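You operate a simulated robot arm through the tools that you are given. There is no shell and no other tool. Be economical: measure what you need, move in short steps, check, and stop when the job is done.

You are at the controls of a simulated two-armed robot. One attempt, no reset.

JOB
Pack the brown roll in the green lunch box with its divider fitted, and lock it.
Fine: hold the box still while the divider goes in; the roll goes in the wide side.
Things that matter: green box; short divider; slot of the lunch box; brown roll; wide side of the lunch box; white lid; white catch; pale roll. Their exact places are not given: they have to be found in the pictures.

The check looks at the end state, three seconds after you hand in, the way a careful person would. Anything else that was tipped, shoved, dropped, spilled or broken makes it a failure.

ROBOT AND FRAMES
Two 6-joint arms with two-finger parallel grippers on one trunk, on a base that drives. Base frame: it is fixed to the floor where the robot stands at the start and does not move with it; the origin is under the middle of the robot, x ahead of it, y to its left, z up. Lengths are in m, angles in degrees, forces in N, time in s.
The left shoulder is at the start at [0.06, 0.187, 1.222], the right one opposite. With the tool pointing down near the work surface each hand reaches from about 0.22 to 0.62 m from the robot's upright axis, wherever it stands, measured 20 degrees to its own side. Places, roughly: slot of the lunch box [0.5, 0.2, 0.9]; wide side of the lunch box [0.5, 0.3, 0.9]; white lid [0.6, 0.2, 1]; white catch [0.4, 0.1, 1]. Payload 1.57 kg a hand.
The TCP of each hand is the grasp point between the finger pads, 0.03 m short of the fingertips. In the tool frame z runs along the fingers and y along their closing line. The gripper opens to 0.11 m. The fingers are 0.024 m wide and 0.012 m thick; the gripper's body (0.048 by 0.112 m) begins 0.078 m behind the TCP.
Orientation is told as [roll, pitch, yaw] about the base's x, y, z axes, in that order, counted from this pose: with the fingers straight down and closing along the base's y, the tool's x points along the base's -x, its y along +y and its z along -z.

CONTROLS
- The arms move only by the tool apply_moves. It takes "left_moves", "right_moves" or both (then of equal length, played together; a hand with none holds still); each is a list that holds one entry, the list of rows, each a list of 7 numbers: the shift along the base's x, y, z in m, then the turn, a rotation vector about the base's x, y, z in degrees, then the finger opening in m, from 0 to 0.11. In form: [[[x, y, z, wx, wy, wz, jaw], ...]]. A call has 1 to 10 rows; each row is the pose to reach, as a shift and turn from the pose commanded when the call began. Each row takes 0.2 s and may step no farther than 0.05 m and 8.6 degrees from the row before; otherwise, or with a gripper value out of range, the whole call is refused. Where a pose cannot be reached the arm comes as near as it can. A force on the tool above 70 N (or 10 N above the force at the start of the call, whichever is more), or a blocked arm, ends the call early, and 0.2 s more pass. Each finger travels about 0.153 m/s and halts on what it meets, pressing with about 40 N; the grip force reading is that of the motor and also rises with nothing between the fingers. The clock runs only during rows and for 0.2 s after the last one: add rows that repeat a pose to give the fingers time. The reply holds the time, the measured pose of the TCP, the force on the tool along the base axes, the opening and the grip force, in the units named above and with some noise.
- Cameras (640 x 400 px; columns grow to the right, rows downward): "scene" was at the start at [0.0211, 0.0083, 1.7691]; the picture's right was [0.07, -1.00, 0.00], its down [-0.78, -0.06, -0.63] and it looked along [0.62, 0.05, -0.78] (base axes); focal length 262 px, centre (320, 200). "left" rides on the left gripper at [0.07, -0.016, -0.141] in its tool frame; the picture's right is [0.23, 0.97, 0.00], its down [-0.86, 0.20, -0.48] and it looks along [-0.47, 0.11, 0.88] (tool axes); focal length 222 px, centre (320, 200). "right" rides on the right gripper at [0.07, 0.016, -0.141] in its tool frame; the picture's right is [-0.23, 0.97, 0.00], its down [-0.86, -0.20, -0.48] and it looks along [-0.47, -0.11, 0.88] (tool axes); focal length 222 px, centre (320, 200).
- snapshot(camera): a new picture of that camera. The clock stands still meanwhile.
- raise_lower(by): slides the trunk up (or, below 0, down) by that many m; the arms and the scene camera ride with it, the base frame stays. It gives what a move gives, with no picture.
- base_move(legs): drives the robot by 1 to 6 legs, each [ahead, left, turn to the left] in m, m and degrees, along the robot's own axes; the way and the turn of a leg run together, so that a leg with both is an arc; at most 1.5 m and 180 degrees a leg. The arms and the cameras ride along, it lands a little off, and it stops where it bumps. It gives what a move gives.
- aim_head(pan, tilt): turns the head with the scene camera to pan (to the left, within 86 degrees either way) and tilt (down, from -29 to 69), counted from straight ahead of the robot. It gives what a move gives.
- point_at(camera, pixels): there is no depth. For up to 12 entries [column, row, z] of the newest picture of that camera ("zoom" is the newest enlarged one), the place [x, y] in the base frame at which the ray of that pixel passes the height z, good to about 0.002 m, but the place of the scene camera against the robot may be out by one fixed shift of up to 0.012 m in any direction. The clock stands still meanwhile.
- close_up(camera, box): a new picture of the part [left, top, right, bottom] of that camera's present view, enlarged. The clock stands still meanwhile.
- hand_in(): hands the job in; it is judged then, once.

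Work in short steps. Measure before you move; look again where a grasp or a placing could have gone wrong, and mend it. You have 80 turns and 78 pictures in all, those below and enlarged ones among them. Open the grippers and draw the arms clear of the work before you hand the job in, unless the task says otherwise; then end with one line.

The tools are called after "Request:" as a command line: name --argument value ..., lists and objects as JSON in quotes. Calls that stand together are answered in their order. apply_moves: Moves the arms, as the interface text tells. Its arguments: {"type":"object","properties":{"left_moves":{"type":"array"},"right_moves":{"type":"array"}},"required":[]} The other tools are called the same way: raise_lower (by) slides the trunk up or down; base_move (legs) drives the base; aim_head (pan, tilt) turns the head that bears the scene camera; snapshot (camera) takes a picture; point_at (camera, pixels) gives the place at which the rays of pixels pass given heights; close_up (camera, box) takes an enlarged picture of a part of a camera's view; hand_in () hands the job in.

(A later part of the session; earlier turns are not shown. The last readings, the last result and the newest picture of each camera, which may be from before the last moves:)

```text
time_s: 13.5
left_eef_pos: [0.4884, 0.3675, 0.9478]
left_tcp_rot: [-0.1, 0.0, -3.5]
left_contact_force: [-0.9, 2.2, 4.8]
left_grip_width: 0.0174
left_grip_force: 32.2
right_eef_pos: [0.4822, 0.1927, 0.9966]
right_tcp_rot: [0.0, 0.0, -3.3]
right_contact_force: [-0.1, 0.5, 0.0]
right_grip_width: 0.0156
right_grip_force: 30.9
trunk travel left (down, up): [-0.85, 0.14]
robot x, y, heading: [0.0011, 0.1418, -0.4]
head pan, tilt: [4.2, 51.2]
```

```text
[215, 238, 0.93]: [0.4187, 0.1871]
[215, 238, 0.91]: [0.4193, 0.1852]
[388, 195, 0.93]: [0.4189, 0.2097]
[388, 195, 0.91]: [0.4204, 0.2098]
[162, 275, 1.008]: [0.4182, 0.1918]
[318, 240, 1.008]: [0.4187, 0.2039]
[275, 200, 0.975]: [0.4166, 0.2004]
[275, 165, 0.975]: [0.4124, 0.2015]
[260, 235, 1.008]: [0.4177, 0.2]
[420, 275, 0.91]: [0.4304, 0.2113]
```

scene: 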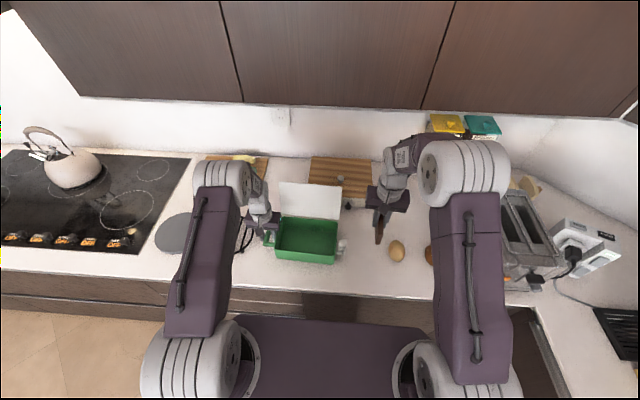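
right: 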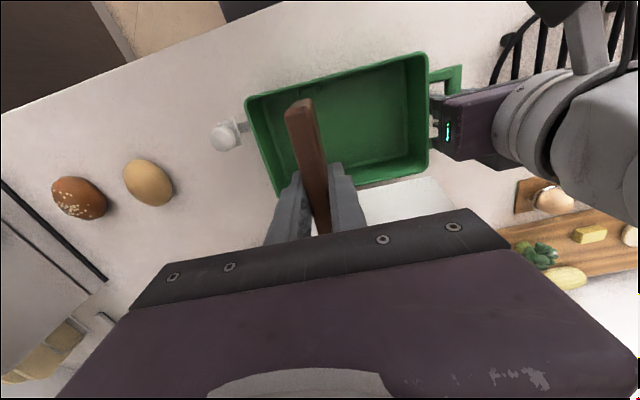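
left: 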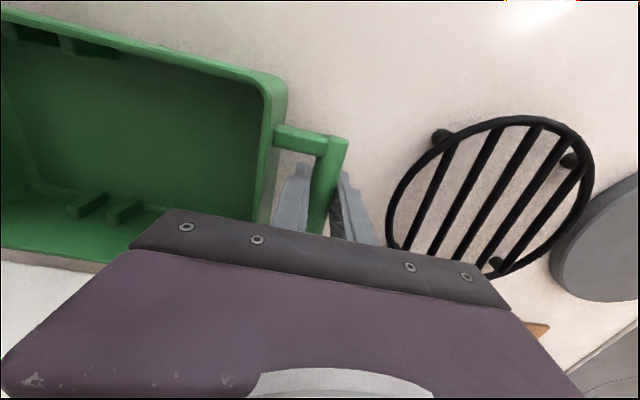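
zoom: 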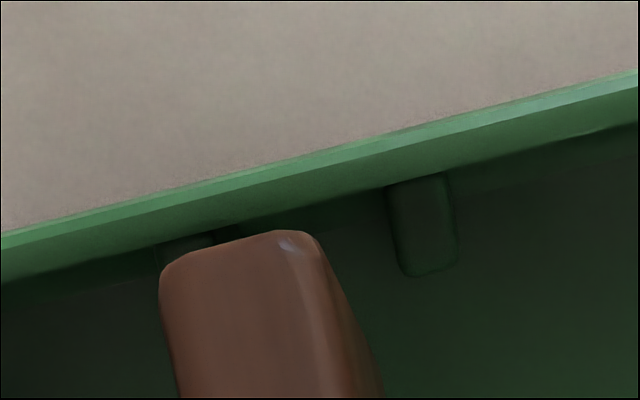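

At the front, the divider (y≈0.198) is centred in the slot (0.186–0.2097), with about 1 mm of x clearance. I lower in small steps and watch the force.

Request:
apply_moves --right_moves '[[[0.0008, 0, -0.006, 0, 0, 0, 0.0], [0.0008, 0, -0.012, 0, 0, 0, 0.0], [0.0008, 0, -0.012, 0, 0, 0, 0.0]]]'

Request:
close_up --camera "left" --box '[0, 0, 300, 260]'

```text
time_s: 14.3
left_eef_pos: [0.4888, 0.367, 0.9477]
left_tcp_rot: [0.1, -0.1, -3.6]
left_contact_force: [5.6, -2.1, -0.3]
left_grip_width: 0.0171
left_grip_force: 32.2
right_eef_pos: [0.4821, 0.1957, 0.986]
right_tcp_rot: [0.0, -0.1, -3.4]
right_contact_force: [-6.8, 2.9, 14.2]
right_grip_width: 0.0153
right_grip_force: 31.5
trunk travel left (down, up): [-0.85, 0.14]
robot x, y, heading: [0.0024, 0.1426, -0.2]
head pan, tilt: [4.2, 51.2]
```

```text
1.54 times, centred on (150, 130) of left
```

zoom: 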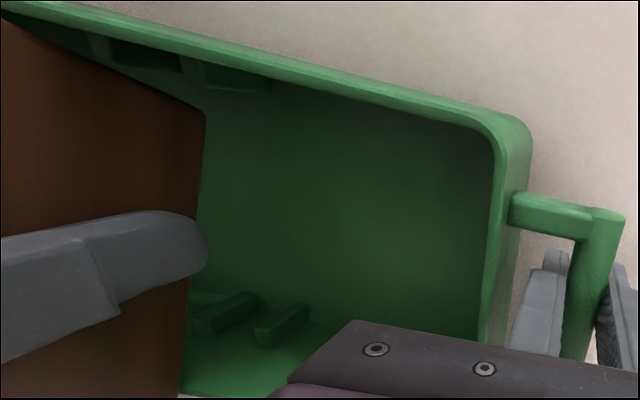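

The back end rubs again (-6.8 N in x, 14 N up), so the divider must go a little further toward -x as it goes down.

Request:
apply_moves --right_moves '[[[-0.0018, -0.0005, 0.0, 0, 0, 0, 0.0], [-0.0018, -0.0005, -0.005, 0, 0, 0, 0.0], [-0.0018, -0.0005, -0.008, 0, 0, 0, 0.0], [-0.0018, -0.0005, -0.008, 0, 0, 0, 0.0]]]'

Request:
close_up --camera "right" --box '[240, 0, 400, 160]'

```text
time_s: 15.3
left_eef_pos: [0.4889, 0.3666, 0.9466]
left_tcp_rot: [-0.1, 0.1, -3.6]
left_contact_force: [1.6, 0.0, -4.7]
left_grip_width: 0.0173
left_grip_force: 31.9
right_eef_pos: [0.4812, 0.1948, 0.9788]
right_tcp_rot: [0.2, -0.1, -3.3]
right_contact_force: [2.5, -1.7, 27.7]
right_grip_width: 0.0157
right_grip_force: 31.4
trunk travel left (down, up): [-0.85, 0.14]
robot x, y, heading: [-0.0038, 0.1435, -0.1]
head pan, tilt: [4.2, 51.2]
```

```text
2.50 times, centred on (320, 80) of right
```

zoom: 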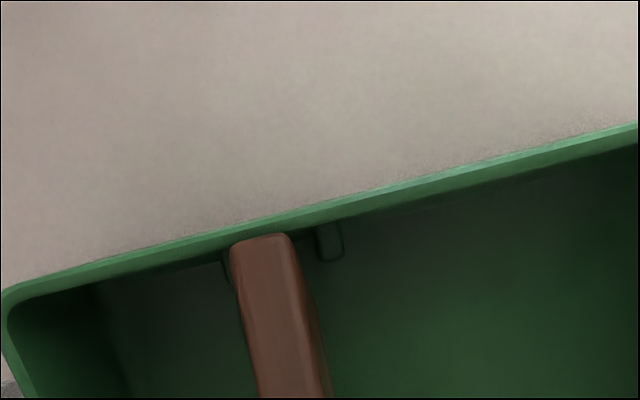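

Now there is 27.7 N upward with x nearly free, so something, perhaps a rib top, is under the divider. I look from the left before pressing further.

Request:
close_up --camera "left" --box '[0, 0, 240, 200]'

Request:
point_at --camera "zoom" --pixels '[[205, 130, 0.932], [190, 370, 0.932], [260, 380, 0.92], [260, 380, 0.94], [325, 375, 0.92], [325, 375, 0.94]]'

```text
2.00 times, centred on (120, 100) of left
```

zoom: 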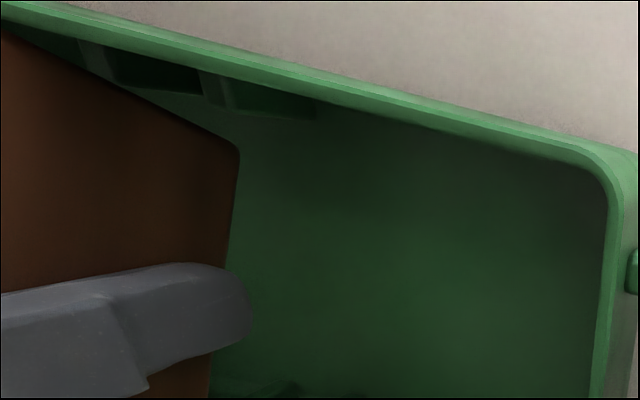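

```text
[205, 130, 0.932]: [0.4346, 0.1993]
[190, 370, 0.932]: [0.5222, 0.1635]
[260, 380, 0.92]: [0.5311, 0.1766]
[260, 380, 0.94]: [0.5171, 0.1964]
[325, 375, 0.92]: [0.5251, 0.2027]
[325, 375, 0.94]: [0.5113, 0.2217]
```

Request:
point_at --camera "zoom" --pixels '[[238, 150, 0.932], [230, 230, 0.932], [210, 390, 0.932], [238, 150, 0.945], [230, 230, 0.945], [210, 390, 0.945]]'

Request:
close_up --camera "left" --box '[0, 80, 200, 240]'

Request:
close_up --camera "scene" --box '[260, 190, 360, 270]'

```text
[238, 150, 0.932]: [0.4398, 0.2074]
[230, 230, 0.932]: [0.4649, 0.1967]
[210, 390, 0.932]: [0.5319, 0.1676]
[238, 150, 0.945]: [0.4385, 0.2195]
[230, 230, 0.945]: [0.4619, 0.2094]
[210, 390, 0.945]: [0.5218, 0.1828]
```

```text
2.50 times, centred on (100, 160) of left
```

zoom: 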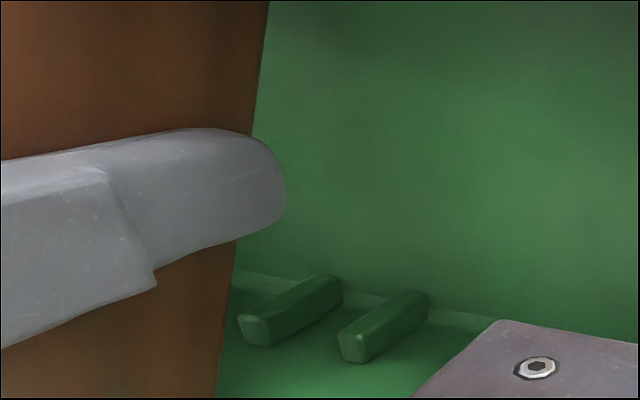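

```text
5.00 times, centred on (310, 230) of scene
```

zoom: 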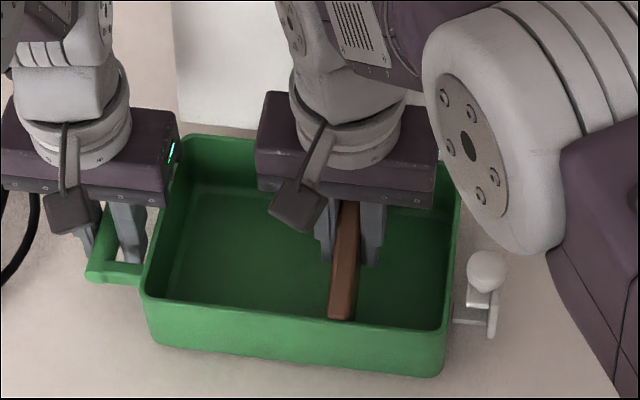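

From the left, the divider's lower edge looks tilted in the grip, back end higher. I lift it clear of the box to check before trying again.

Request:
apply_moves --right_moves '[[[0.001, 0, 0.03, 0, 0, 0, 0.0], [0.002, 0, 0.06, 0, 0, 0, 0.0], [0.002, 0, 0.075, 0, 0, 0, 0.0], [0.002, 0, 0.075, 0, 0, 0, 0.0]]]'

Request:
snapshot --camera "left"

Request:
close_up --camera "scene" --box '[260, 190, 360, 270]'

```text
time_s: 16.3
left_eef_pos: [0.4885, 0.3666, 0.9477]
left_tcp_rot: [0.0, 0.0, -3.6]
left_contact_force: [-4.6, 1.4, 1.0]
left_grip_width: 0.0172
left_grip_force: 32.4
right_eef_pos: [0.4825, 0.1946, 1.0512]
right_tcp_rot: [0.0, -0.1, -3.3]
right_contact_force: [0.4, -0.3, 0.0]
right_grip_width: 0.0157
right_grip_force: 30.6
trunk travel left (down, up): [-0.85, 0.14]
robot x, y, heading: [-0.0015, 0.1441, -0.0]
head pan, tilt: [4.2, 51.2]
```

```text
33 pictures are left
```

left: 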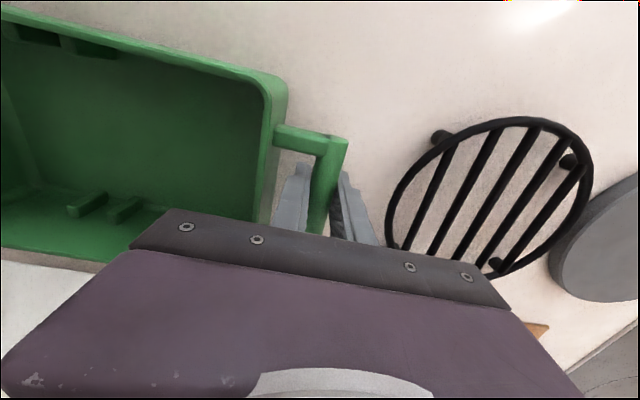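

```text
5.00 times, centred on (310, 230) of scene
```

zoom: 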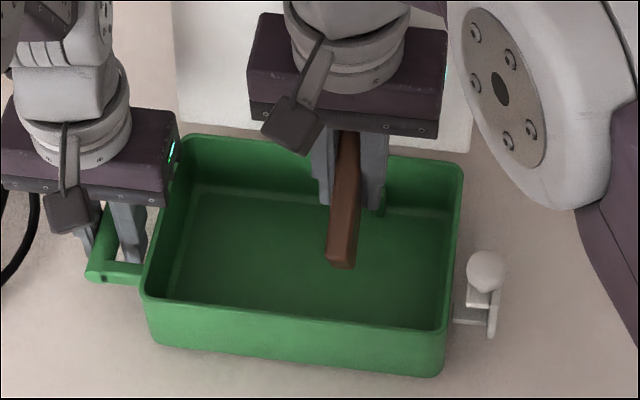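

I compare with the right camera: after the first grasp the divider's front top sat at about (288–314, 98–108).

Request:
snapshot --camera "right"

```text
31 pictures are left
```

right: 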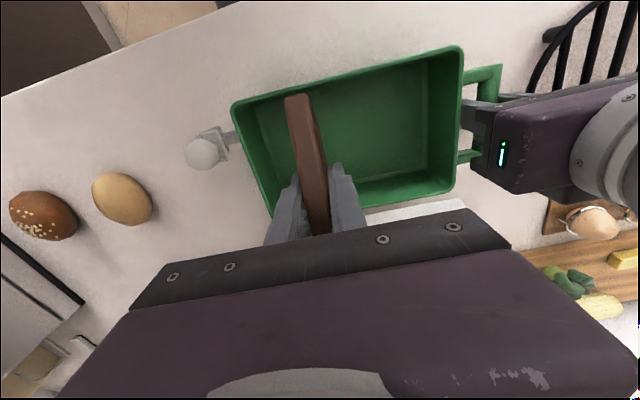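

The front-top end is now narrower (22 vs 27 px), so the divider has pitched about 15–20°, front down. I take it back to its first spot, press it flat on the counter to level it, and release to re-measure and re-grip.

Request:
apply_moves --right_moves '[[[0, 0, 0.04, 0, 0, 0, 0.0], [0, -0.02, 0.065, 0, 0, 0, 0.0], [0, -0.065, 0.065, 0, 0, 0, 0.0], [0, -0.11, 0.065, 0, 0, 0, 0.0], [0, -0.155, 0.065, 0, 0, 0, 0.0], [0, -0.196, 0.05, 0, 0, 0, 0.0], [0, -0.196, 0.0, 0, 0, 0, 0.0], [0, -0.196, -0.04, 0, 0, 0, 0.0], [0, -0.196, -0.07, 0, 0, 0, 0.0], [0, -0.196, -0.07, 0, 0, 0, 0.0]]]'

Request:
apply_moves --right_moves '[[[0, 0, -0.01, 0, 0, 0, 0.0], [0, 0, -0.018, 0, 0, 0, 0.0], [0, 0, -0.025, 0, 0, 0, 0.0], [0, 0, -0.032, 0, 0, 0, 0.0], [0, 0, -0.032, 0, 0, 0, 0.0]]]'

Request:
snapshot --camera "right"

```text
time_s: 18.5
left_eef_pos: [0.4894, 0.3655, 0.9477]
left_tcp_rot: [0.1, 0.0, -3.6]
left_contact_force: [1.2, -1.2, 2.0]
left_grip_width: 0.0173
left_grip_force: 31.9
right_eef_pos: [0.4832, -0.003, 0.9828]
right_tcp_rot: [0.1, 0.0, -3.4]
right_contact_force: [0.3, 0.2, -0.6]
right_grip_width: 0.0156
right_grip_force: 31.6
trunk travel left (down, up): [-0.85, 0.14]
robot x, y, heading: [0.002, 0.1424, -0.2]
head pan, tilt: [4.2, 51.2]
```

```text
time_s: 19.7
left_eef_pos: [0.4879, 0.3676, 0.9479]
left_tcp_rot: [0.0, -0.1, -3.7]
left_contact_force: [-1.1, 3.1, 0.5]
left_grip_width: 0.0171
left_grip_force: 32.8
right_eef_pos: [0.4839, -0.0023, 0.9507]
right_tcp_rot: [0.0, -0.3, -3.4]
right_contact_force: [6.9, -4.7, 22.2]
right_grip_width: 0.0159
right_grip_force: 31.2
trunk travel left (down, up): [-0.85, 0.14]
robot x, y, heading: [0.0014, 0.1393, -0.2]
head pan, tilt: [4.2, 51.2]
```

```text
30 pictures are left
```

right: 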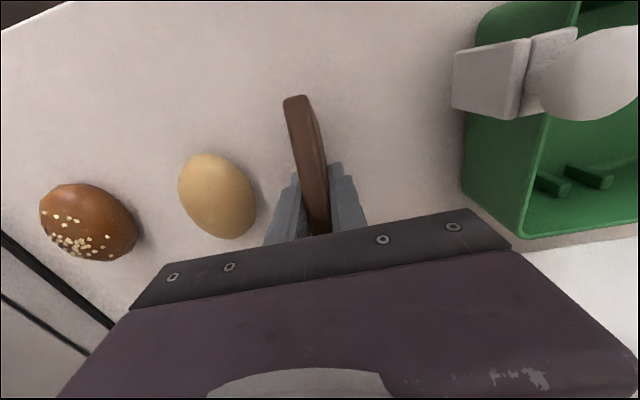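

It's still tilted, with the front corner on the counter. I ease the grip slightly so it settles flat between the fingers, then open and rise over it to measure.

Request:
apply_moves --right_moves '[[[0, 0, 0.0, 0, 0, 0, 0.017], [0, 0, 0.0, 0, 0, 0, 0.019], [0, 0, 0.0, 0, 0, 0, 0.021], [0, 0, 0, 0, 0, 0, 0.022], [0, 0, 0, 0, 0, 0, 0.022], [0, 0, 0, 0, 0, 0, 0.04], [0, 0, 0, 0, 0, 0, 0.05]]]'

Request:
apply_moves --right_moves '[[[0, 0, 0.04, 0, 0, 0, 0.05], [0, 0, 0.08, 0, 0, 0, 0.05], [0.03, 0.0, 0.12, 0, 0, 0, 0.06], [0.05, 0.0, 0.14, 0, 0, 0, 0.06], [0.05, 0.0, 0.14, 0, 0, 0, 0.06]]]'

Request:
close_up --camera "right" --box '[220, 40, 420, 165]'

```text
time_s: 21.3
left_eef_pos: [0.4898, 0.367, 0.947]
left_tcp_rot: [0.1, 0.1, -3.6]
left_contact_force: [-3.1, 0.6, 0.4]
left_grip_width: 0.0169
left_grip_force: 32.7
right_eef_pos: [0.4816, -0.0027, 0.9504]
right_tcp_rot: [0.1, 0.0, -3.3]
right_contact_force: [0.5, -0.4, 0.1]
right_grip_width: 0.0502
right_grip_force: 0.1
trunk travel left (down, up): [-0.85, 0.14]
robot x, y, heading: [0.0002, 0.1421, -0.0]
head pan, tilt: [4.2, 51.2]
```

```text
time_s: 22.5
left_eef_pos: [0.4896, 0.3664, 0.9473]
left_tcp_rot: [0.0, 0.0, -3.6]
left_contact_force: [0.7, 3.0, 0.4]
left_grip_width: 0.0175
left_grip_force: 32.5
right_eef_pos: [0.5329, -0.0018, 1.0897]
right_tcp_rot: [0.0, -0.1, -3.3]
right_contact_force: [0.3, -0.2, 0.5]
right_grip_width: 0.0601
right_grip_force: 0.0
trunk travel left (down, up): [-0.85, 0.14]
robot x, y, heading: [0.0007, 0.1427, -0.0]
head pan, tilt: [4.2, 51.2]
```

```text
3.20 times, centred on (320, 102) of right
```

zoom: 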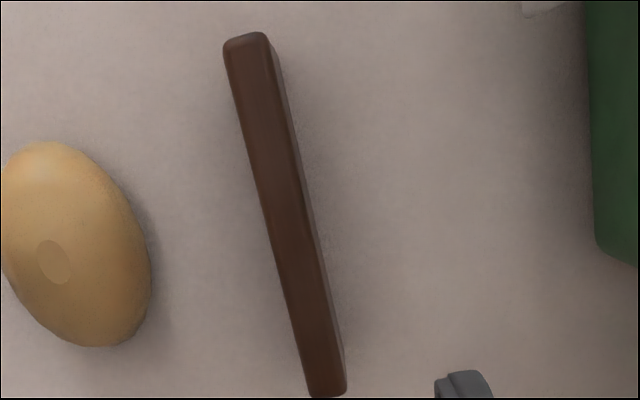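

Request:
point_at --camera "zoom" --pixels '[[225, 46, 0.96], [246, 34, 0.96], [266, 34, 0.96], [310, 396, 0.96], [328, 398, 0.96], [338, 394, 0.96], [260, 200, 0.96], [300, 200, 0.96]]'

Request:
apply_moves --right_moves '[[[0, 0.04, 0.02, 0, 0, 0, 0.06], [0, 0.08, 0.03, 0, 0, 0, 0.06], [0, 0.12, 0.04, 0, 0, 0, 0.06], [-0.01, 0.16, 0.04, 0, 0, 0, 0.06], [-0.01, 0.19, 0.04, 0, 0, 0, 0.06], [-0.01, 0.19, 0.04, 0, 0, 0, 0.06]]]'

Request:
close_up --camera "right" --box '[220, 40, 420, 190]'

```text
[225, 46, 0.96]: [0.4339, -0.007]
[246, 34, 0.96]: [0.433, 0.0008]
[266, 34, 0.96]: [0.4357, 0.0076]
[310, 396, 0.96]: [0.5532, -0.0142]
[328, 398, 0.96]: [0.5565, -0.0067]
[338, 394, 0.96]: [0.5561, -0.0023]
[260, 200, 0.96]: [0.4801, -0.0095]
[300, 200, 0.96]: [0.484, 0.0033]
```

```text
time_s: 23.9
left_eef_pos: [0.4902, 0.3666, 0.9471]
left_tcp_rot: [0.0, -0.1, -3.7]
left_contact_force: [0.8, 0.3, 1.9]
left_grip_width: 0.0173
left_grip_force: 31.3
right_eef_pos: [0.5227, 0.1879, 1.1305]
right_tcp_rot: [0.0, 0.0, -3.2]
right_contact_force: [0.9, -0.3, -0.4]
right_grip_width: 0.0601
right_grip_force: 0.0
trunk travel left (down, up): [-0.85, 0.14]
robot x, y, heading: [-0.0, 0.1424, -0.3]
head pan, tilt: [4.2, 51.2]
```

```text
2.67 times, centred on (320, 115) of right
```

zoom: 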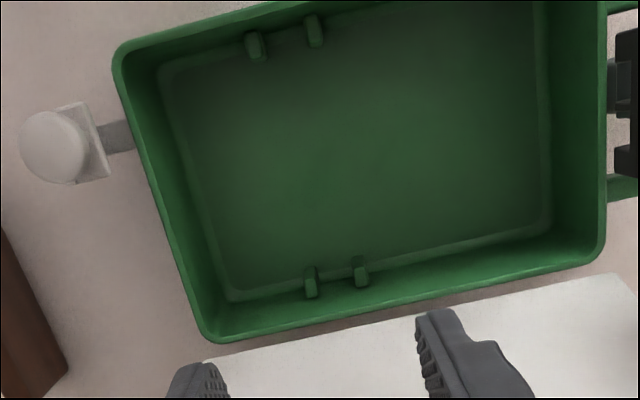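

Request:
point_at --camera "zoom" --pixels '[[250, 10, 0.975], [250, 19, 0.975], [335, 310, 0.975], [335, 320, 0.975], [285, 55, 0.905], [335, 278, 0.905], [264, 48, 0.92], [304, 38, 0.92], [318, 288, 0.92], [355, 278, 0.92], [312, 298, 0.93], [257, 33, 0.93]]'

Request:
close_up --camera "right" --box '[290, 30, 370, 80]'

Request:
close_up --camera "right" --box '[290, 120, 370, 170]'

```text
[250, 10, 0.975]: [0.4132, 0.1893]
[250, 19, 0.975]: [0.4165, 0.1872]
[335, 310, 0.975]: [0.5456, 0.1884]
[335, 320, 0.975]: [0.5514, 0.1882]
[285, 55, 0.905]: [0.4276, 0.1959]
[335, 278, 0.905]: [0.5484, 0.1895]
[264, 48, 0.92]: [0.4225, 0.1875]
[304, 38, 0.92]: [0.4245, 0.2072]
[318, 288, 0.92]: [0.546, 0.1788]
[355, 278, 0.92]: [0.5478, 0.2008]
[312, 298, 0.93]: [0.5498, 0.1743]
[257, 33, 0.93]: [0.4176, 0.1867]
```

```text
8.00 times, centred on (330, 55) of right
```

zoom: 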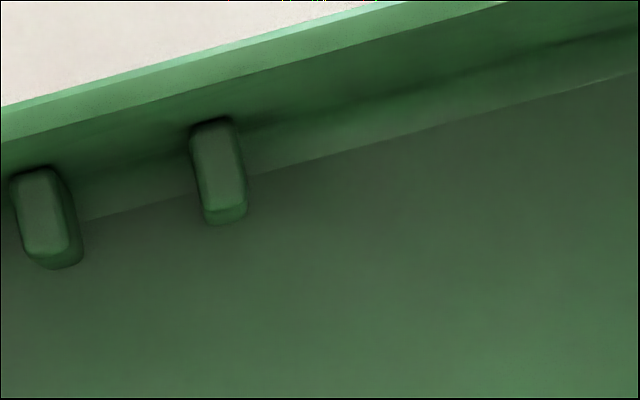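

```text
8.00 times, centred on (330, 145) of right
```

zoom: 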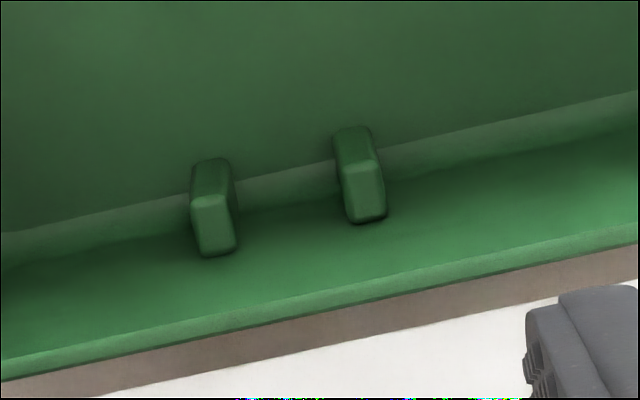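

Re-measured: divider length ≈0.1235, centre (0.4948, -0.0035), yaw -3.7°. The box interior at the slot is x 0.417–0.5465 (centre 0.482), slot centre y ≈0.1937, yaw ≈-3.5°. I re-grip the divider exactly at its centre.

Request:
apply_moves --right_moves '[[[-0.005, -0.045, 0, 0, 0, 0, 0.05], [-0.01, -0.09, 0, 0, 0, 0, 0.05], [-0.018, -0.135, 0, 0, 0, 0, 0.05], [-0.024, -0.175, 0, 0, 0, -0.4, 0.05], [-0.0279, -0.1914, -0.02, 0, 0, -0.4, 0.05], [-0.0279, -0.1914, -0.06, 0, 0, -0.4, 0.05], [-0.0279, -0.1914, -0.1, 0, 0, -0.4, 0.05], [-0.0279, -0.1914, -0.14, 0, 0, -0.4, 0.05], [-0.0279, -0.1914, -0.14, 0, 0, -0.4, 0.05]]]'

Request:
apply_moves --right_moves '[[[0, 0, -0.02, 0, 0, 0, 0.05], [0, 0, -0.043, 0, 0, 0, 0.05], [0, 0, -0.043, 0, 0, 0, 0.03], [0, 0, -0.043, 0, 0, 0, 0.015], [0, 0, -0.043, 0, 0, 0, 0.0], [0, 0, -0.043, 0, 0, 0, 0.0], [0, 0, -0.043, 0, 0, 0, 0.0]]]'

```text
time_s: 25.9
left_eef_pos: [0.4887, 0.3673, 0.9468]
left_tcp_rot: [-0.1, 0.0, -3.6]
left_contact_force: [-0.6, -1.6, 1.2]
left_grip_width: 0.0172
left_grip_force: 32.2
right_eef_pos: [0.4971, -0.0018, 0.9901]
right_tcp_rot: [0.1, 0.0, -3.7]
right_contact_force: [0.0, -0.6, -0.2]
right_grip_width: 0.0501
right_grip_force: 0.1
trunk travel left (down, up): [-0.85, 0.14]
robot x, y, heading: [-0.0007, 0.1423, 0.1]
head pan, tilt: [4.2, 51.2]
```

```text
time_s: 27.5
left_eef_pos: [0.4888, 0.3666, 0.9469]
left_tcp_rot: [0.0, -0.1, -3.6]
left_contact_force: [-0.3, -2.0, 2.1]
left_grip_width: 0.0171
left_grip_force: 32.2
right_eef_pos: [0.4959, -0.0029, 0.9473]
right_tcp_rot: [-0.1, -0.1, -3.7]
right_contact_force: [-0.6, -0.4, 0.7]
right_grip_width: 0.0153
right_grip_force: 31.0
trunk travel left (down, up): [-0.85, 0.14]
robot x, y, heading: [0.0033, 0.1457, -0.5]
head pan, tilt: [4.2, 51.2]
```

Gripped at the centre. I lift, carry it across and shift by (-0.013, +0.197) to the slot centre, stopping with the lower edge just above the rim.

Request:
apply_moves --right_moves '[[[0, 0, 0.045, 0, 0, 0, 0.0], [0, 0, 0.09, 0, 0, 0, 0.0], [0, 0.01, 0.135, 0, 0, 0, 0.0], [-0.003, 0.05, 0.15, 0, 0, 0, 0.0], [-0.006, 0.09, 0.15, 0, 0, 0, 0.0], [-0.009, 0.13, 0.15, 0, 0, 0, 0.0], [-0.013, 0.17, 0.15, 0, 0, 0.1, 0.0], [-0.013, 0.197, 0.13, 0, 0, 0.2, 0.0], [-0.013, 0.197, 0.095, 0, 0, 0.2, 0.0], [-0.013, 0.197, 0.095, 0, 0, 0.2, 0.0]]]'

Request:
close_up --camera "right" --box '[250, 40, 410, 140]'

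```text
time_s: 29.7
left_eef_pos: [0.4892, 0.3675, 0.9467]
left_tcp_rot: [0.0, 0.1, -3.6]
left_contact_force: [1.0, -0.1, 0.8]
left_grip_width: 0.0172
left_grip_force: 32.0
right_eef_pos: [0.4804, 0.1935, 1.0428]
right_tcp_rot: [0.1, 0.0, -3.5]
right_contact_force: [-0.3, 0.0, -0.8]
right_grip_width: 0.0154
right_grip_force: 30.8
trunk travel left (down, up): [-0.85, 0.14]
robot x, y, heading: [-0.0038, 0.1433, -0.1]
head pan, tilt: [4.2, 51.2]
```

```text
4.00 times, centred on (330, 90) of right
```

zoom: 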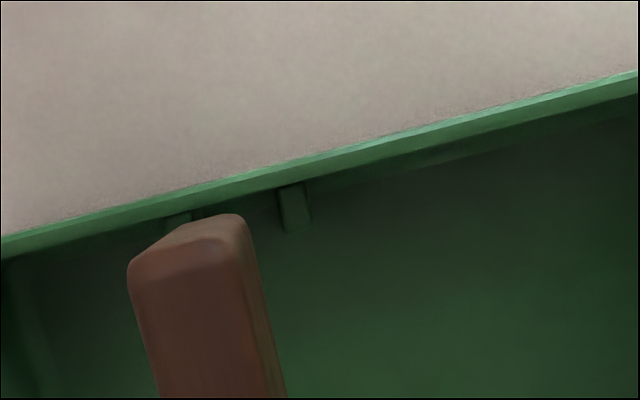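

Request:
point_at --camera "zoom" --pixels '[[130, 268, 1.055], [245, 225, 1.055], [200, 215, 1.055], [190, 192, 0.975], [190, 183, 0.975], [195, 215, 0.93], [277, 195, 0.93], [160, 235, 1.0], [225, 213, 1.0]]'

Request:
apply_moves --right_moves '[[[0, 0, -0.02, 0, 0, 0, 0.0], [0, 0, -0.04, 0, 0, 0, 0.0], [0, 0, -0.05, 0, 0, 0, 0.0], [0, 0, -0.05, 0, 0, 0, 0.0]]]'

```text
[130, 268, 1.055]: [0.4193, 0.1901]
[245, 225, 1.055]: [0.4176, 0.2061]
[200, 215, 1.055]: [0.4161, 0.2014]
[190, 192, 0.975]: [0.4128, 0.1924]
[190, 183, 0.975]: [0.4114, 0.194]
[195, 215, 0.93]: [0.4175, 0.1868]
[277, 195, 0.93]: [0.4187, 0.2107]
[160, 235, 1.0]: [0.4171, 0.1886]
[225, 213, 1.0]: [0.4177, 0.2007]
```

```text
time_s: 30.7
left_eef_pos: [0.4876, 0.3662, 0.9481]
left_tcp_rot: [0.1, 0.0, -3.5]
left_contact_force: [1.8, 0.4, 0.3]
left_grip_width: 0.017
left_grip_force: 32.5
right_eef_pos: [0.4806, 0.1928, 0.9908]
right_tcp_rot: [0.0, 0.0, -3.5]
right_contact_force: [-0.2, 0.2, -1.0]
right_grip_width: 0.0155
right_grip_force: 31.2
trunk travel left (down, up): [-0.85, 0.14]
robot x, y, heading: [-0.0016, 0.1455, -0.0]
head pan, tilt: [4.2, 51.2]
```

No force at z=0.991, and the front end is centred in the slot (0.198 vs 0.1987). I continue down.

Request:
apply_moves --right_moves '[[[0, 0, -0.01, 0, 0, 0, 0.0], [0, 0, -0.018, 0, 0, 0, 0.0], [0, 0, -0.024, 0, 0, 0, 0.0], [0, 0, -0.024, 0, 0, 0, 0.0]]]'

```text
time_s: 31.7
left_eef_pos: [0.4902, 0.3666, 0.9472]
left_tcp_rot: [0.0, 0.0, -3.6]
left_contact_force: [1.4, -0.3, 0.2]
left_grip_width: 0.0171
left_grip_force: 32.4
right_eef_pos: [0.4812, 0.1935, 0.9667]
right_tcp_rot: [0.1, 0.0, -3.5]
right_contact_force: [0.2, 1.7, -0.3]
right_grip_width: 0.0155
right_grip_force: 31.0
trunk travel left (down, up): [-0.85, 0.14]
robot x, y, heading: [0.003, 0.1446, -0.2]
head pan, tilt: [4.2, 51.2]
```

Still free at z=0.967 (lower edge ≈0.92, between the ribs). I lower the rest until it touches the floor.

Request:
apply_moves --right_moves '[[[0, 0, -0.005, 0, 0, 0, 0.0], [0, 0, -0.01, 0, 0, 0, 0.0], [0, 0, -0.013, 0, 0, 0, 0.0], [0, 0, -0.013, 0, 0, 0, 0.0]]]'

Request:
close_up --camera "right" --box '[220, 0, 420, 150]'

```text
time_s: 32.7
left_eef_pos: [0.4892, 0.3656, 0.9473]
left_tcp_rot: [-0.1, 0.0, -3.7]
left_contact_force: [2.4, 2.0, 0.3]
left_grip_width: 0.0174
left_grip_force: 32.1
right_eef_pos: [0.4813, 0.1945, 0.9543]
right_tcp_rot: [0.0, -0.1, -3.5]
right_contact_force: [-0.9, -2.4, 7.3]
right_grip_width: 0.0154
right_grip_force: 31.8
trunk travel left (down, up): [-0.85, 0.14]
robot x, y, heading: [0.0007, 0.1419, -0.2]
head pan, tilt: [4.2, 51.2]
```

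```text
2.67 times, centred on (320, 75) of right
```

zoom: 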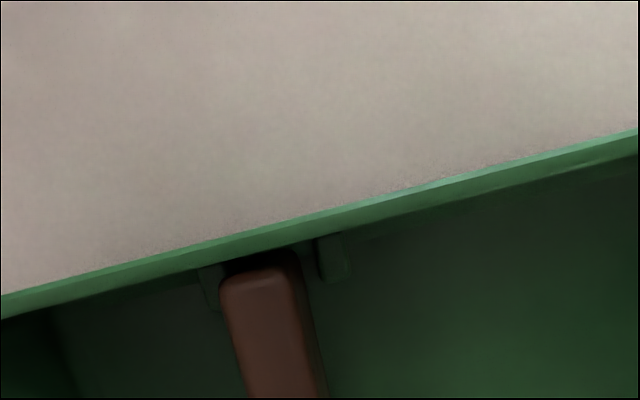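

It has touched down (7 N, lower edge ≈0.907) with its end between the ribs. I release, rise and look.

Request:
apply_moves --right_moves '[[[0, 0, 0, 0, 0, 0, 0.018], [0, 0, 0, 0, 0, 0, 0.022], [0, 0, 0, 0, 0, 0, 0.03], [0, 0, 0, 0, 0, 0, 0.035], [0, 0, 0.04, 0, 0, 0, 0.035], [0, 0, 0.08, 0, 0, 0, 0.035], [0.02, 0, 0.12, 0, 0, 0, 0.05], [0.04, 0, 0.16, 0, 0, 0, 0.05], [0.04, 0, 0.17, 0, 0, 0, 0.05]]]'

Request:
close_up --camera "right" --box '[220, 40, 420, 190]'

```text
time_s: 34.7
left_eef_pos: [0.4893, 0.3676, 0.948]
left_tcp_rot: [0.0, -0.1, -3.6]
left_contact_force: [1.1, -0.9, 0.0]
left_grip_width: 0.0174
left_grip_force: 31.8
right_eef_pos: [0.5212, 0.1937, 1.1261]
right_tcp_rot: [0.0, 0.0, -3.4]
right_contact_force: [-0.5, -0.7, -0.5]
right_grip_width: 0.0502
right_grip_force: 0.1
trunk travel left (down, up): [-0.85, 0.14]
robot x, y, heading: [-0.0024, 0.1446, -0.1]
head pan, tilt: [4.2, 51.2]
```

```text
2.67 times, centred on (320, 115) of right
```

zoom: 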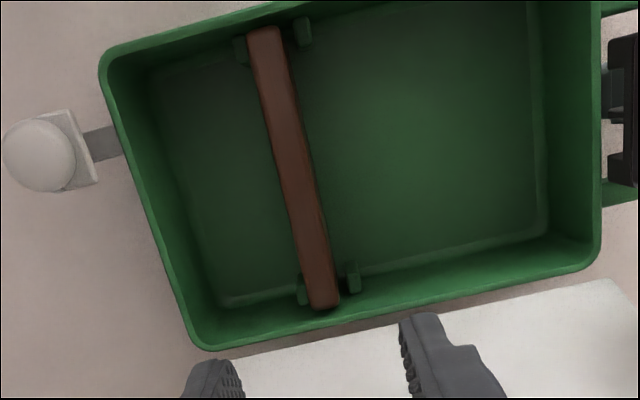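

The divider is seated between both rib pairs. I move the right hand high over the brown roll to measure it and the toaster beside it.

Request:
apply_moves --right_moves '[[[0, -0.04, 0.01, 0, 0, 0, 0.08], [0, -0.085, 0.01, 0, 0, 0, 0.09], [0, -0.13, 0.01, 0, 0, 0, 0.09], [0, -0.175, 0.01, 0, 0, 0, 0.09], [0, -0.22, 0.01, 0, 0, 0, 0.09], [0, -0.265, 0.01, 0, 0, 0, 0.09], [0, -0.31, 0.01, 0, 0, 0, 0.09], [0, -0.35, 0.01, 0, 0, 0, 0.09], [0, -0.385, 0.01, 0, 0, 0, 0.09], [0, -0.385, 0.01, 0, 0, 0, 0.09]]]'

Request:
snapshot --camera "right"

```text
time_s: 36.9
left_eef_pos: [0.4893, 0.3668, 0.9461]
left_tcp_rot: [0.0, -0.1, -3.5]
left_contact_force: [1.4, -0.3, -0.3]
left_grip_width: 0.0174
left_grip_force: 32.2
right_eef_pos: [0.5193, -0.1949, 1.1332]
right_tcp_rot: [0.0, 0.0, -3.5]
right_contact_force: [0.1, 0.0, -0.7]
right_grip_width: 0.0901
right_grip_force: 0.1
trunk travel left (down, up): [-0.85, 0.14]
robot x, y, heading: [0.0008, 0.1411, -0.2]
head pan, tilt: [4.2, 51.2]
```

```text
22 pictures are left
```

right: 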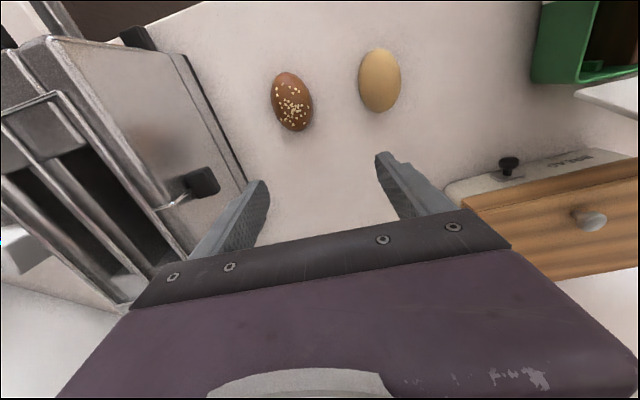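

Request:
point_at --camera "right" --pixels '[[291, 102, 0.92], [283, 71, 0.92], [301, 132, 0.92], [271, 100, 0.92], [314, 105, 0.92], [248, 188, 0.91], [190, 60, 0.91], [218, 185, 1.02], [218, 185, 0.95], [380, 80, 0.92], [359, 80, 0.92]]'

```text
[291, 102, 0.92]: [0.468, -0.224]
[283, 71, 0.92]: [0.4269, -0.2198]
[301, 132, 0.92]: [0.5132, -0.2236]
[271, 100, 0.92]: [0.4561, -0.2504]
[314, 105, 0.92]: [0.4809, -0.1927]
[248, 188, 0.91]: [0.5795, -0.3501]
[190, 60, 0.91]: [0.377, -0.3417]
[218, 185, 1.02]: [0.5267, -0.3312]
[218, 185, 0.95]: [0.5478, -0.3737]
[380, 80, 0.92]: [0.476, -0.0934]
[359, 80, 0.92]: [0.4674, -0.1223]
```

Roll: centre (0.469, -0.2225), length ≈0.087 along x, width ≈0.056. The toaster stays beyond y=-0.33. I descend and grip it.

Request:
apply_moves --right_moves '[[[-0.025, -0.015, 0, 0, 0, 0, 0.088], [-0.05, -0.0276, -0.02, 0, 0, 0, 0.088], [-0.05, -0.0276, -0.065, 0, 0, 0, 0.088], [-0.05, -0.0276, -0.11, 0, 0, 0, 0.088], [-0.05, -0.0276, -0.15, 0, 0, 0, 0.088], [-0.05, -0.0276, -0.18, 0, 0, 0, 0.088], [-0.05, -0.0276, -0.197, 0, 0, 0, 0.088], [-0.05, -0.0276, -0.197, 0, 0, 0, 0.088]]]'

Request:
snapshot --camera "right"

```text
time_s: 38.7
left_eef_pos: [0.4887, 0.3666, 0.9459]
left_tcp_rot: [0.1, 0.0, -3.7]
left_contact_force: [0.5, 0.7, -0.2]
left_grip_width: 0.0171
left_grip_force: 32.2
right_eef_pos: [0.4732, -0.2207, 0.9361]
right_tcp_rot: [0.0, 0.1, -3.5]
right_contact_force: [-0.6, 0.6, -0.2]
right_grip_width: 0.0882
right_grip_force: 0.1
trunk travel left (down, up): [-0.85, 0.14]
robot x, y, heading: [0.0009, 0.1417, 0.0]
head pan, tilt: [4.2, 51.2]
```

```text
21 pictures are left
```

right: 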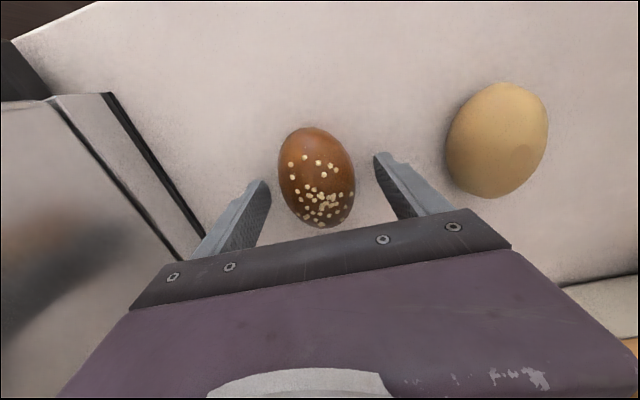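

The roll sits between the fingers, centre about 5 mm toward -x. I nudge by that much, close and lift.

Request:
apply_moves --right_moves '[[[-0.005, 0, 0, 0, 0, 0, 0.075], [-0.005, 0, 0, 0, 0, 0, 0.06], [-0.005, 0, 0, 0, 0, 0, 0.045], [-0.005, 0, 0, 0, 0, 0, 0.03], [-0.005, 0, 0, 0, 0, 0, 0.03], [-0.005, 0, 0.03, 0, 0, 0, 0.03], [-0.005, 0, 0.06, 0, 0, 0, 0.03], [-0.005, 0, 0.06, 0, 0, 0, 0.03]]]'

Request:
snapshot --camera "right"

```text
time_s: 40.5
left_eef_pos: [0.489, 0.367, 0.9466]
left_tcp_rot: [0.0, 0.1, -3.6]
left_contact_force: [1.4, 1.0, 0.6]
left_grip_width: 0.0171
left_grip_force: 32.0
right_eef_pos: [0.4675, -0.219, 0.9966]
right_tcp_rot: [0.0, -0.1, -3.5]
right_contact_force: [0.4, 0.2, -0.5]
right_grip_width: 0.0557
right_grip_force: 40.4
trunk travel left (down, up): [-0.85, 0.14]
robot x, y, heading: [0.0032, 0.1436, -0.1]
head pan, tilt: [4.2, 51.2]
```

```text
20 pictures are left
```

right: 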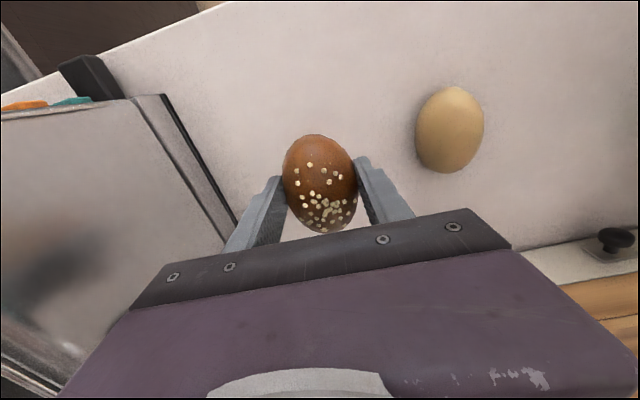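

The roll is held (0.0557). The left gripper would be in the way over the wide side, so it lets go of the handle and rises clear while the right hand lifts the roll.

Request:
apply_moves --left_moves '[[[0, 0, 0, 0, 0, 0, 0.036], [0, 0, 0, 0, 0, 0, 0.036], [0, 0, 0.04, 0, 0, 0, 0.036], [0, 0, 0.08, 0, 0, 0, 0.036], [0, 0, 0.12, 0, 0, 0, 0.036], [0, 0.04, 0.16, 0, 0, 0, 0.036], [0, 0.08, 0.2, 0, 0, 0, 0.036], [0, 0.1, 0.22, 0, 0, 0, 0.036]]]' --right_moves '[[[0, 0, 0.03, 0, 0, 0, 0.03], [0, 0, 0.06, 0, 0, 0, 0.03], [0, 0, 0.1, 0, 0, 0, 0.03], [0, 0.03, 0.12, 0, 0, 0, 0.03], [0, 0.07, 0.12, 0, 0, 0, 0.03], [0, 0.11, 0.12, 0, 0, 0, 0.03], [0, 0.15, 0.12, 0, 0, 0, 0.03], [0, 0.19, 0.12, 0, 0, 0, 0.03]]]'

Request:
apply_moves --right_moves '[[[0, 0.045, 0, 0, 0, 0, 0.03], [0.005, 0.09, 0, 0, 0, 0, 0.03], [0.01, 0.135, 0, 0, 0, 0, 0.03], [0.016, 0.18, 0, 0, 0, 0, 0.03], [0.016, 0.22, 0, 0, 0, 0, 0.03], [0.016, 0.26, 0, 0, 0, 0, 0.03], [0.016, 0.292, 0, 0, 0, 0, 0.03], [0.016, 0.292, 0, 0, 0, 0, 0.03]]]'

Request:
snapshot --camera "right"

```text
refused: row 6 steps farther than a row can; nothing moved
```

```text
time_s: 42.3
left_eef_pos: [0.49, 0.3664, 0.9465]
left_tcp_rot: [0.0, 0.0, -3.6]
left_contact_force: [1.0, 2.0, 0.5]
left_grip_width: 0.0171
left_grip_force: 32.0
right_eef_pos: [0.4831, 0.0729, 0.9984]
right_tcp_rot: [0.0, 0.0, -3.5]
right_contact_force: [0.3, 0.7, -1.7]
right_grip_width: 0.0556
right_grip_force: 39.8
trunk travel left (down, up): [-0.85, 0.14]
robot x, y, heading: [0.0014, 0.1404, -0.0]
head pan, tilt: [4.2, 51.2]
```

```text
19 pictures are left
```

right: 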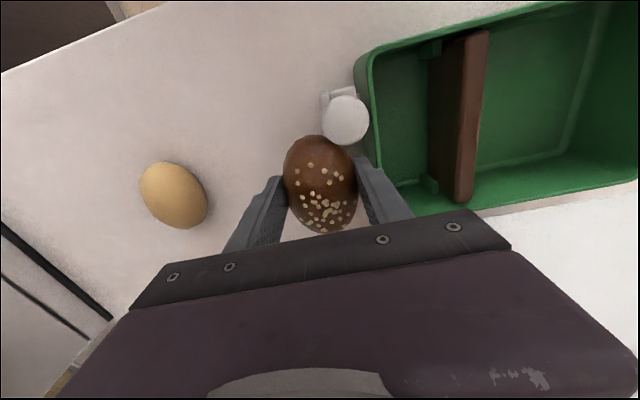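

My mistake: the first call was refused, so the carry ran low and stopped with the roll beside the knob, with no contact force seen. I back off in -y first, then raise, while the left hand releases the handle in legal steps.

Request:
apply_moves --right_moves '[[[0, -0.02, 0, 0, 0, 0, 0.03], [0, -0.045, 0, 0, 0, 0, 0.03], [0, -0.045, 0.04, 0, 0, 0, 0.03], [0, -0.045, 0.08, 0, 0, 0, 0.03], [0, -0.045, 0.12, 0, 0, 0, 0.03], [0, -0.045, 0.12, 0, 0, 0, 0.03], [0, -0.045, 0.12, 0, 0, 0, 0.03], [0, -0.045, 0.12, 0, 0, 0, 0.03]]]' --left_moves '[[[0, 0, 0, 0, 0, 0, 0.036], [0, 0, 0, 0, 0, 0, 0.036], [0, 0, 0.04, 0, 0, 0, 0.036], [0, 0, 0.08, 0, 0, 0, 0.036], [0, 0, 0.12, 0, 0, 0, 0.036], [0, 0.03, 0.15, 0, 0, 0, 0.036], [0, 0.06, 0.18, 0, 0, 0, 0.036], [0, 0.09, 0.21, 0, 0, 0, 0.036]]]'

Request:
snapshot --camera "right"

```text
time_s: 44.1
left_eef_pos: [0.4874, 0.4591, 1.1567]
left_tcp_rot: [-0.1, 0.0, -3.6]
left_contact_force: [-0.3, -1.3, 0.6]
left_grip_width: 0.036
left_grip_force: 0.1
right_eef_pos: [0.484, 0.0273, 1.1167]
right_tcp_rot: [0.0, 0.1, -3.4]
right_contact_force: [-0.9, 0.0, -0.3]
right_grip_width: 0.0554
right_grip_force: 40.1
trunk travel left (down, up): [-0.85, 0.14]
robot x, y, heading: [-0.0018, 0.1432, -0.3]
head pan, tilt: [4.2, 51.2]
```

```text
18 pictures are left
```

right: 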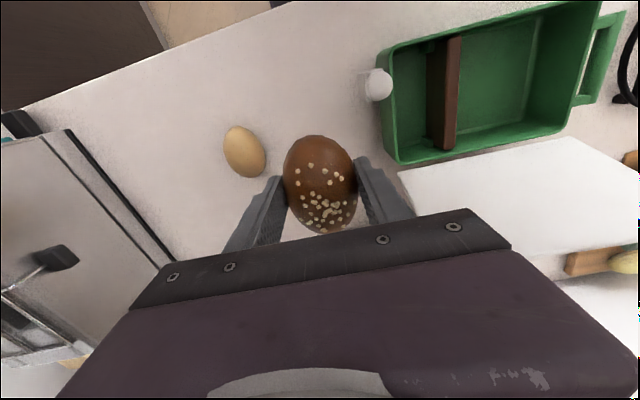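

Box, catch and pale roll look in place. I verify their positions and carry the roll over the wide side.

Request:
point_at --camera "right" --pixels '[[244, 151, 0.925], [378, 85, 1.005], [400, 163, 0.975], [458, 38, 0.967], [445, 148, 0.967]]'

Request:
apply_moves --right_moves '[[[0, 0.045, 0, 0, 0, 0, 0.03], [0, 0.09, 0, 0, 0, 0, 0.03], [0, 0.135, 0, 0, 0, 0, 0.03], [0, 0.18, 0, 0, 0, 0, 0.03], [0, 0.21, 0, 0, 0, 0, 0.03], [0.001, 0.236, 0, 0, 0, 0, 0.03], [0.001, 0.236, 0, 0, 0, 0, 0.03]]]'

Request:
snapshot --camera "right"

```text
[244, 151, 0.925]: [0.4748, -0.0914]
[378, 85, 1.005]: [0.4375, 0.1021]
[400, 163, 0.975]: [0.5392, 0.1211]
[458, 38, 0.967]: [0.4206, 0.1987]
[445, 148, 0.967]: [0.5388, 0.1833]
```

```text
time_s: 45.7
left_eef_pos: [0.4896, 0.4583, 1.1548]
left_tcp_rot: [0.1, 0.0, -3.6]
left_contact_force: [0.8, -0.5, -0.1]
left_grip_width: 0.0362
left_grip_force: 0.1
right_eef_pos: [0.4822, 0.2635, 1.1183]
right_tcp_rot: [0.1, 0.0, -3.5]
right_contact_force: [-0.2, 0.5, -1.0]
right_grip_width: 0.0555
right_grip_force: 40.5
trunk travel left (down, up): [-0.85, 0.14]
robot x, y, heading: [-0.003, 0.1434, -0.1]
head pan, tilt: [4.2, 51.2]
```

```text
17 pictures are left
```

right: 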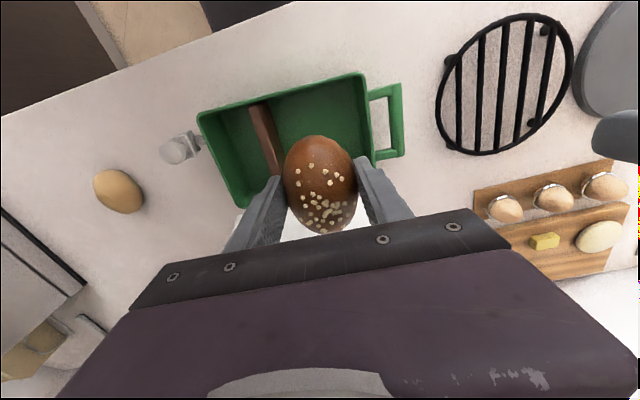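

Reached (0.482, 0.2635). The compartment runs y ≈0.203–0.325, so I lower until the roll is just on the floor (TCP ≈0.946).

Request:
apply_moves --right_moves '[[[0, 0.001, -0.045, 0, 0, 0, 0.03], [0, 0.001, -0.09, 0, 0, 0, 0.03], [0, 0.001, -0.13, 0, 0, 0, 0.03], [0, 0.001, -0.155, 0, 0, 0, 0.03], [0, 0.001, -0.17, 0, 0, 0, 0.03], [0, 0.001, -0.17, 0, 0, 0, 0.03]]]'

```text
time_s: 47.1
left_eef_pos: [0.4879, 0.4581, 1.156]
left_tcp_rot: [0.0, 0.1, -3.6]
left_contact_force: [0.3, 0.3, -0.2]
left_grip_width: 0.0358
left_grip_force: 0.1
right_eef_pos: [0.4826, 0.2657, 0.9493]
right_tcp_rot: [0.0, 0.0, -3.5]
right_contact_force: [-0.2, -0.1, -0.7]
right_grip_width: 0.0553
right_grip_force: 40.3
trunk travel left (down, up): [-0.85, 0.14]
robot x, y, heading: [0.0029, 0.1421, -0.3]
head pan, tilt: [4.2, 51.2]
```

No contact yet. I go 4 mm lower, open gently and rise out.

Request:
apply_moves --right_moves '[[[0, 0, -0.004, 0, 0, 0, 0.03], [0, 0, -0.004, 0, 0, 0, 0.058], [0, 0, -0.004, 0, 0, 0, 0.065], [0, 0, -0.004, 0, 0, 0, 0.075], [0, 0, -0.004, 0, 0, 0, 0.075], [0, 0, 0.04, 0, 0, 0, 0.075], [0, 0, 0.08, 0, 0, 0, 0.075], [0, 0, 0.12, 0, 0, 0, 0.075], [0, -0.02, 0.16, 0, 0, 0, 0.075], [0, -0.02, 0.19, 0, 0, 0, 0.075]]]'

Request:
snapshot --camera "right"

```text
time_s: 49.3
left_eef_pos: [0.4879, 0.4602, 1.1562]
left_tcp_rot: [-0.1, 0.0, -3.6]
left_contact_force: [0.3, -0.2, 0.8]
left_grip_width: 0.0357
left_grip_force: 0.0
right_eef_pos: [0.4822, 0.2456, 1.138]
right_tcp_rot: [0.0, 0.1, -3.5]
right_contact_force: [0.0, -0.1, -0.8]
right_grip_width: 0.075
right_grip_force: 0.1
trunk travel left (down, up): [-0.85, 0.14]
robot x, y, heading: [-0.0013, 0.1408, -0.3]
head pan, tilt: [4.2, 51.2]
```

```text
16 pictures are left
```

right: 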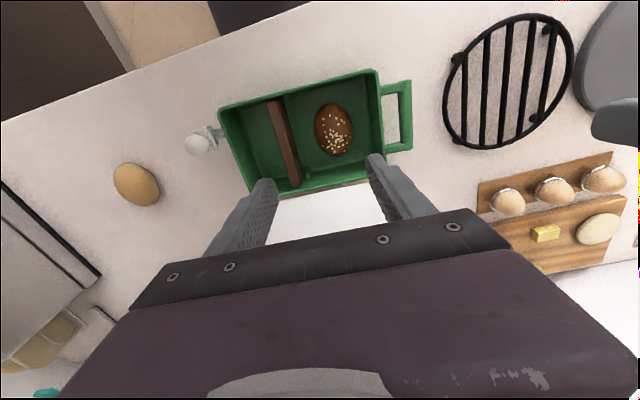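

The roll is in the wide side with the divider upright. Next is the lid, which leans open with its top edge ≈(0.615, z 1.10), a long reach from here. I draw the right hand back and drive 0.08 m ahead.

Request:
apply_moves --right_moves '[[[-0.02, -0.03, 0.02, 0, 0, 0, 0.06], [-0.04, -0.06, 0.04, 0, 0, 0, 0.04], [-0.07, -0.09, 0.06, 0, 0, 0, 0.02], [-0.1, -0.12, 0.07, 0, 0, 0, 0.02], [-0.13, -0.15, 0.07, 0, 0, 0, 0.02], [-0.14, -0.19, 0.07, 0, 0, 0, 0.02]]]' --left_moves '[[[0, 0, 0.03, 0, 0, 0, 0.02], [0, 0, 0.06, 0, 0, 0, 0.01], [0, 0, 0.09, 0, 0, 0, 0.0], [0, 0, 0.1, 0, 0, 0, 0.0], [0, 0, 0.1, 0, 0, 0, 0.0], [0, 0, 0.1, 0, 0, 0, 0.0]]]'

Request:
base_move --legs '[[0.08, 0, 0]]'

Request:
snapshot --camera "left"

Request:
snapshot --camera "scene"

```text
time_s: 50.7
left_eef_pos: [0.4899, 0.457, 1.2577]
left_tcp_rot: [0.1, 0.0, -3.6]
left_contact_force: [0.2, 0.2, 0.7]
left_grip_width: 0.0001
left_grip_force: 21.4
right_eef_pos: [0.3462, 0.0537, 1.2071]
right_tcp_rot: [0.1, -0.1, -3.6]
right_contact_force: [-1.1, 0.2, -0.9]
right_grip_width: 0.0202
right_grip_force: 0.0
trunk travel left (down, up): [-0.85, 0.14]
robot x, y, heading: [0.0021, 0.1433, -0.2]
head pan, tilt: [4.2, 51.2]
```

```text
time_s: 51.8
left_eef_pos: [0.5626, 0.4589, 1.2605]
left_tcp_rot: [0.0, -0.2, -3.4]
left_contact_force: [-0.8, -0.4, 0.2]
left_grip_width: 0.0
left_grip_force: 21.3
right_eef_pos: [0.4187, 0.0553, 1.2091]
right_tcp_rot: [0.1, -0.3, -3.3]
right_contact_force: [0.6, 0.4, -0.3]
right_grip_width: 0.0198
right_grip_force: 0.0
trunk travel left (down, up): [-0.85, 0.14]
robot x, y, heading: [0.0793, 0.145, -0.3]
head pan, tilt: [4.2, 51.2]
```

```text
15 pictures are left
```

left: 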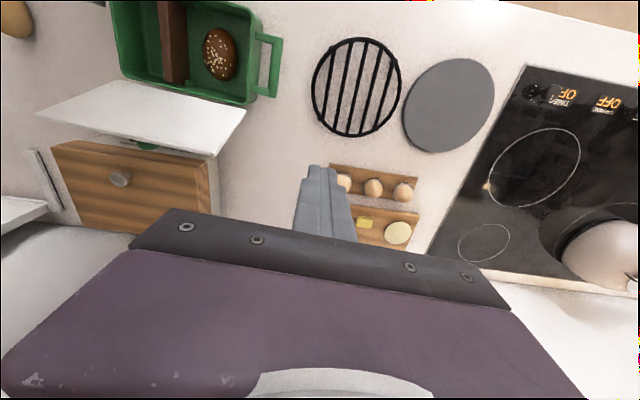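

```text
14 pictures are left
```

scene: 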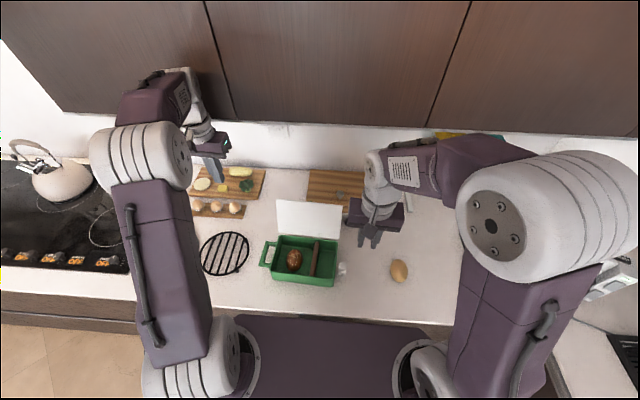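

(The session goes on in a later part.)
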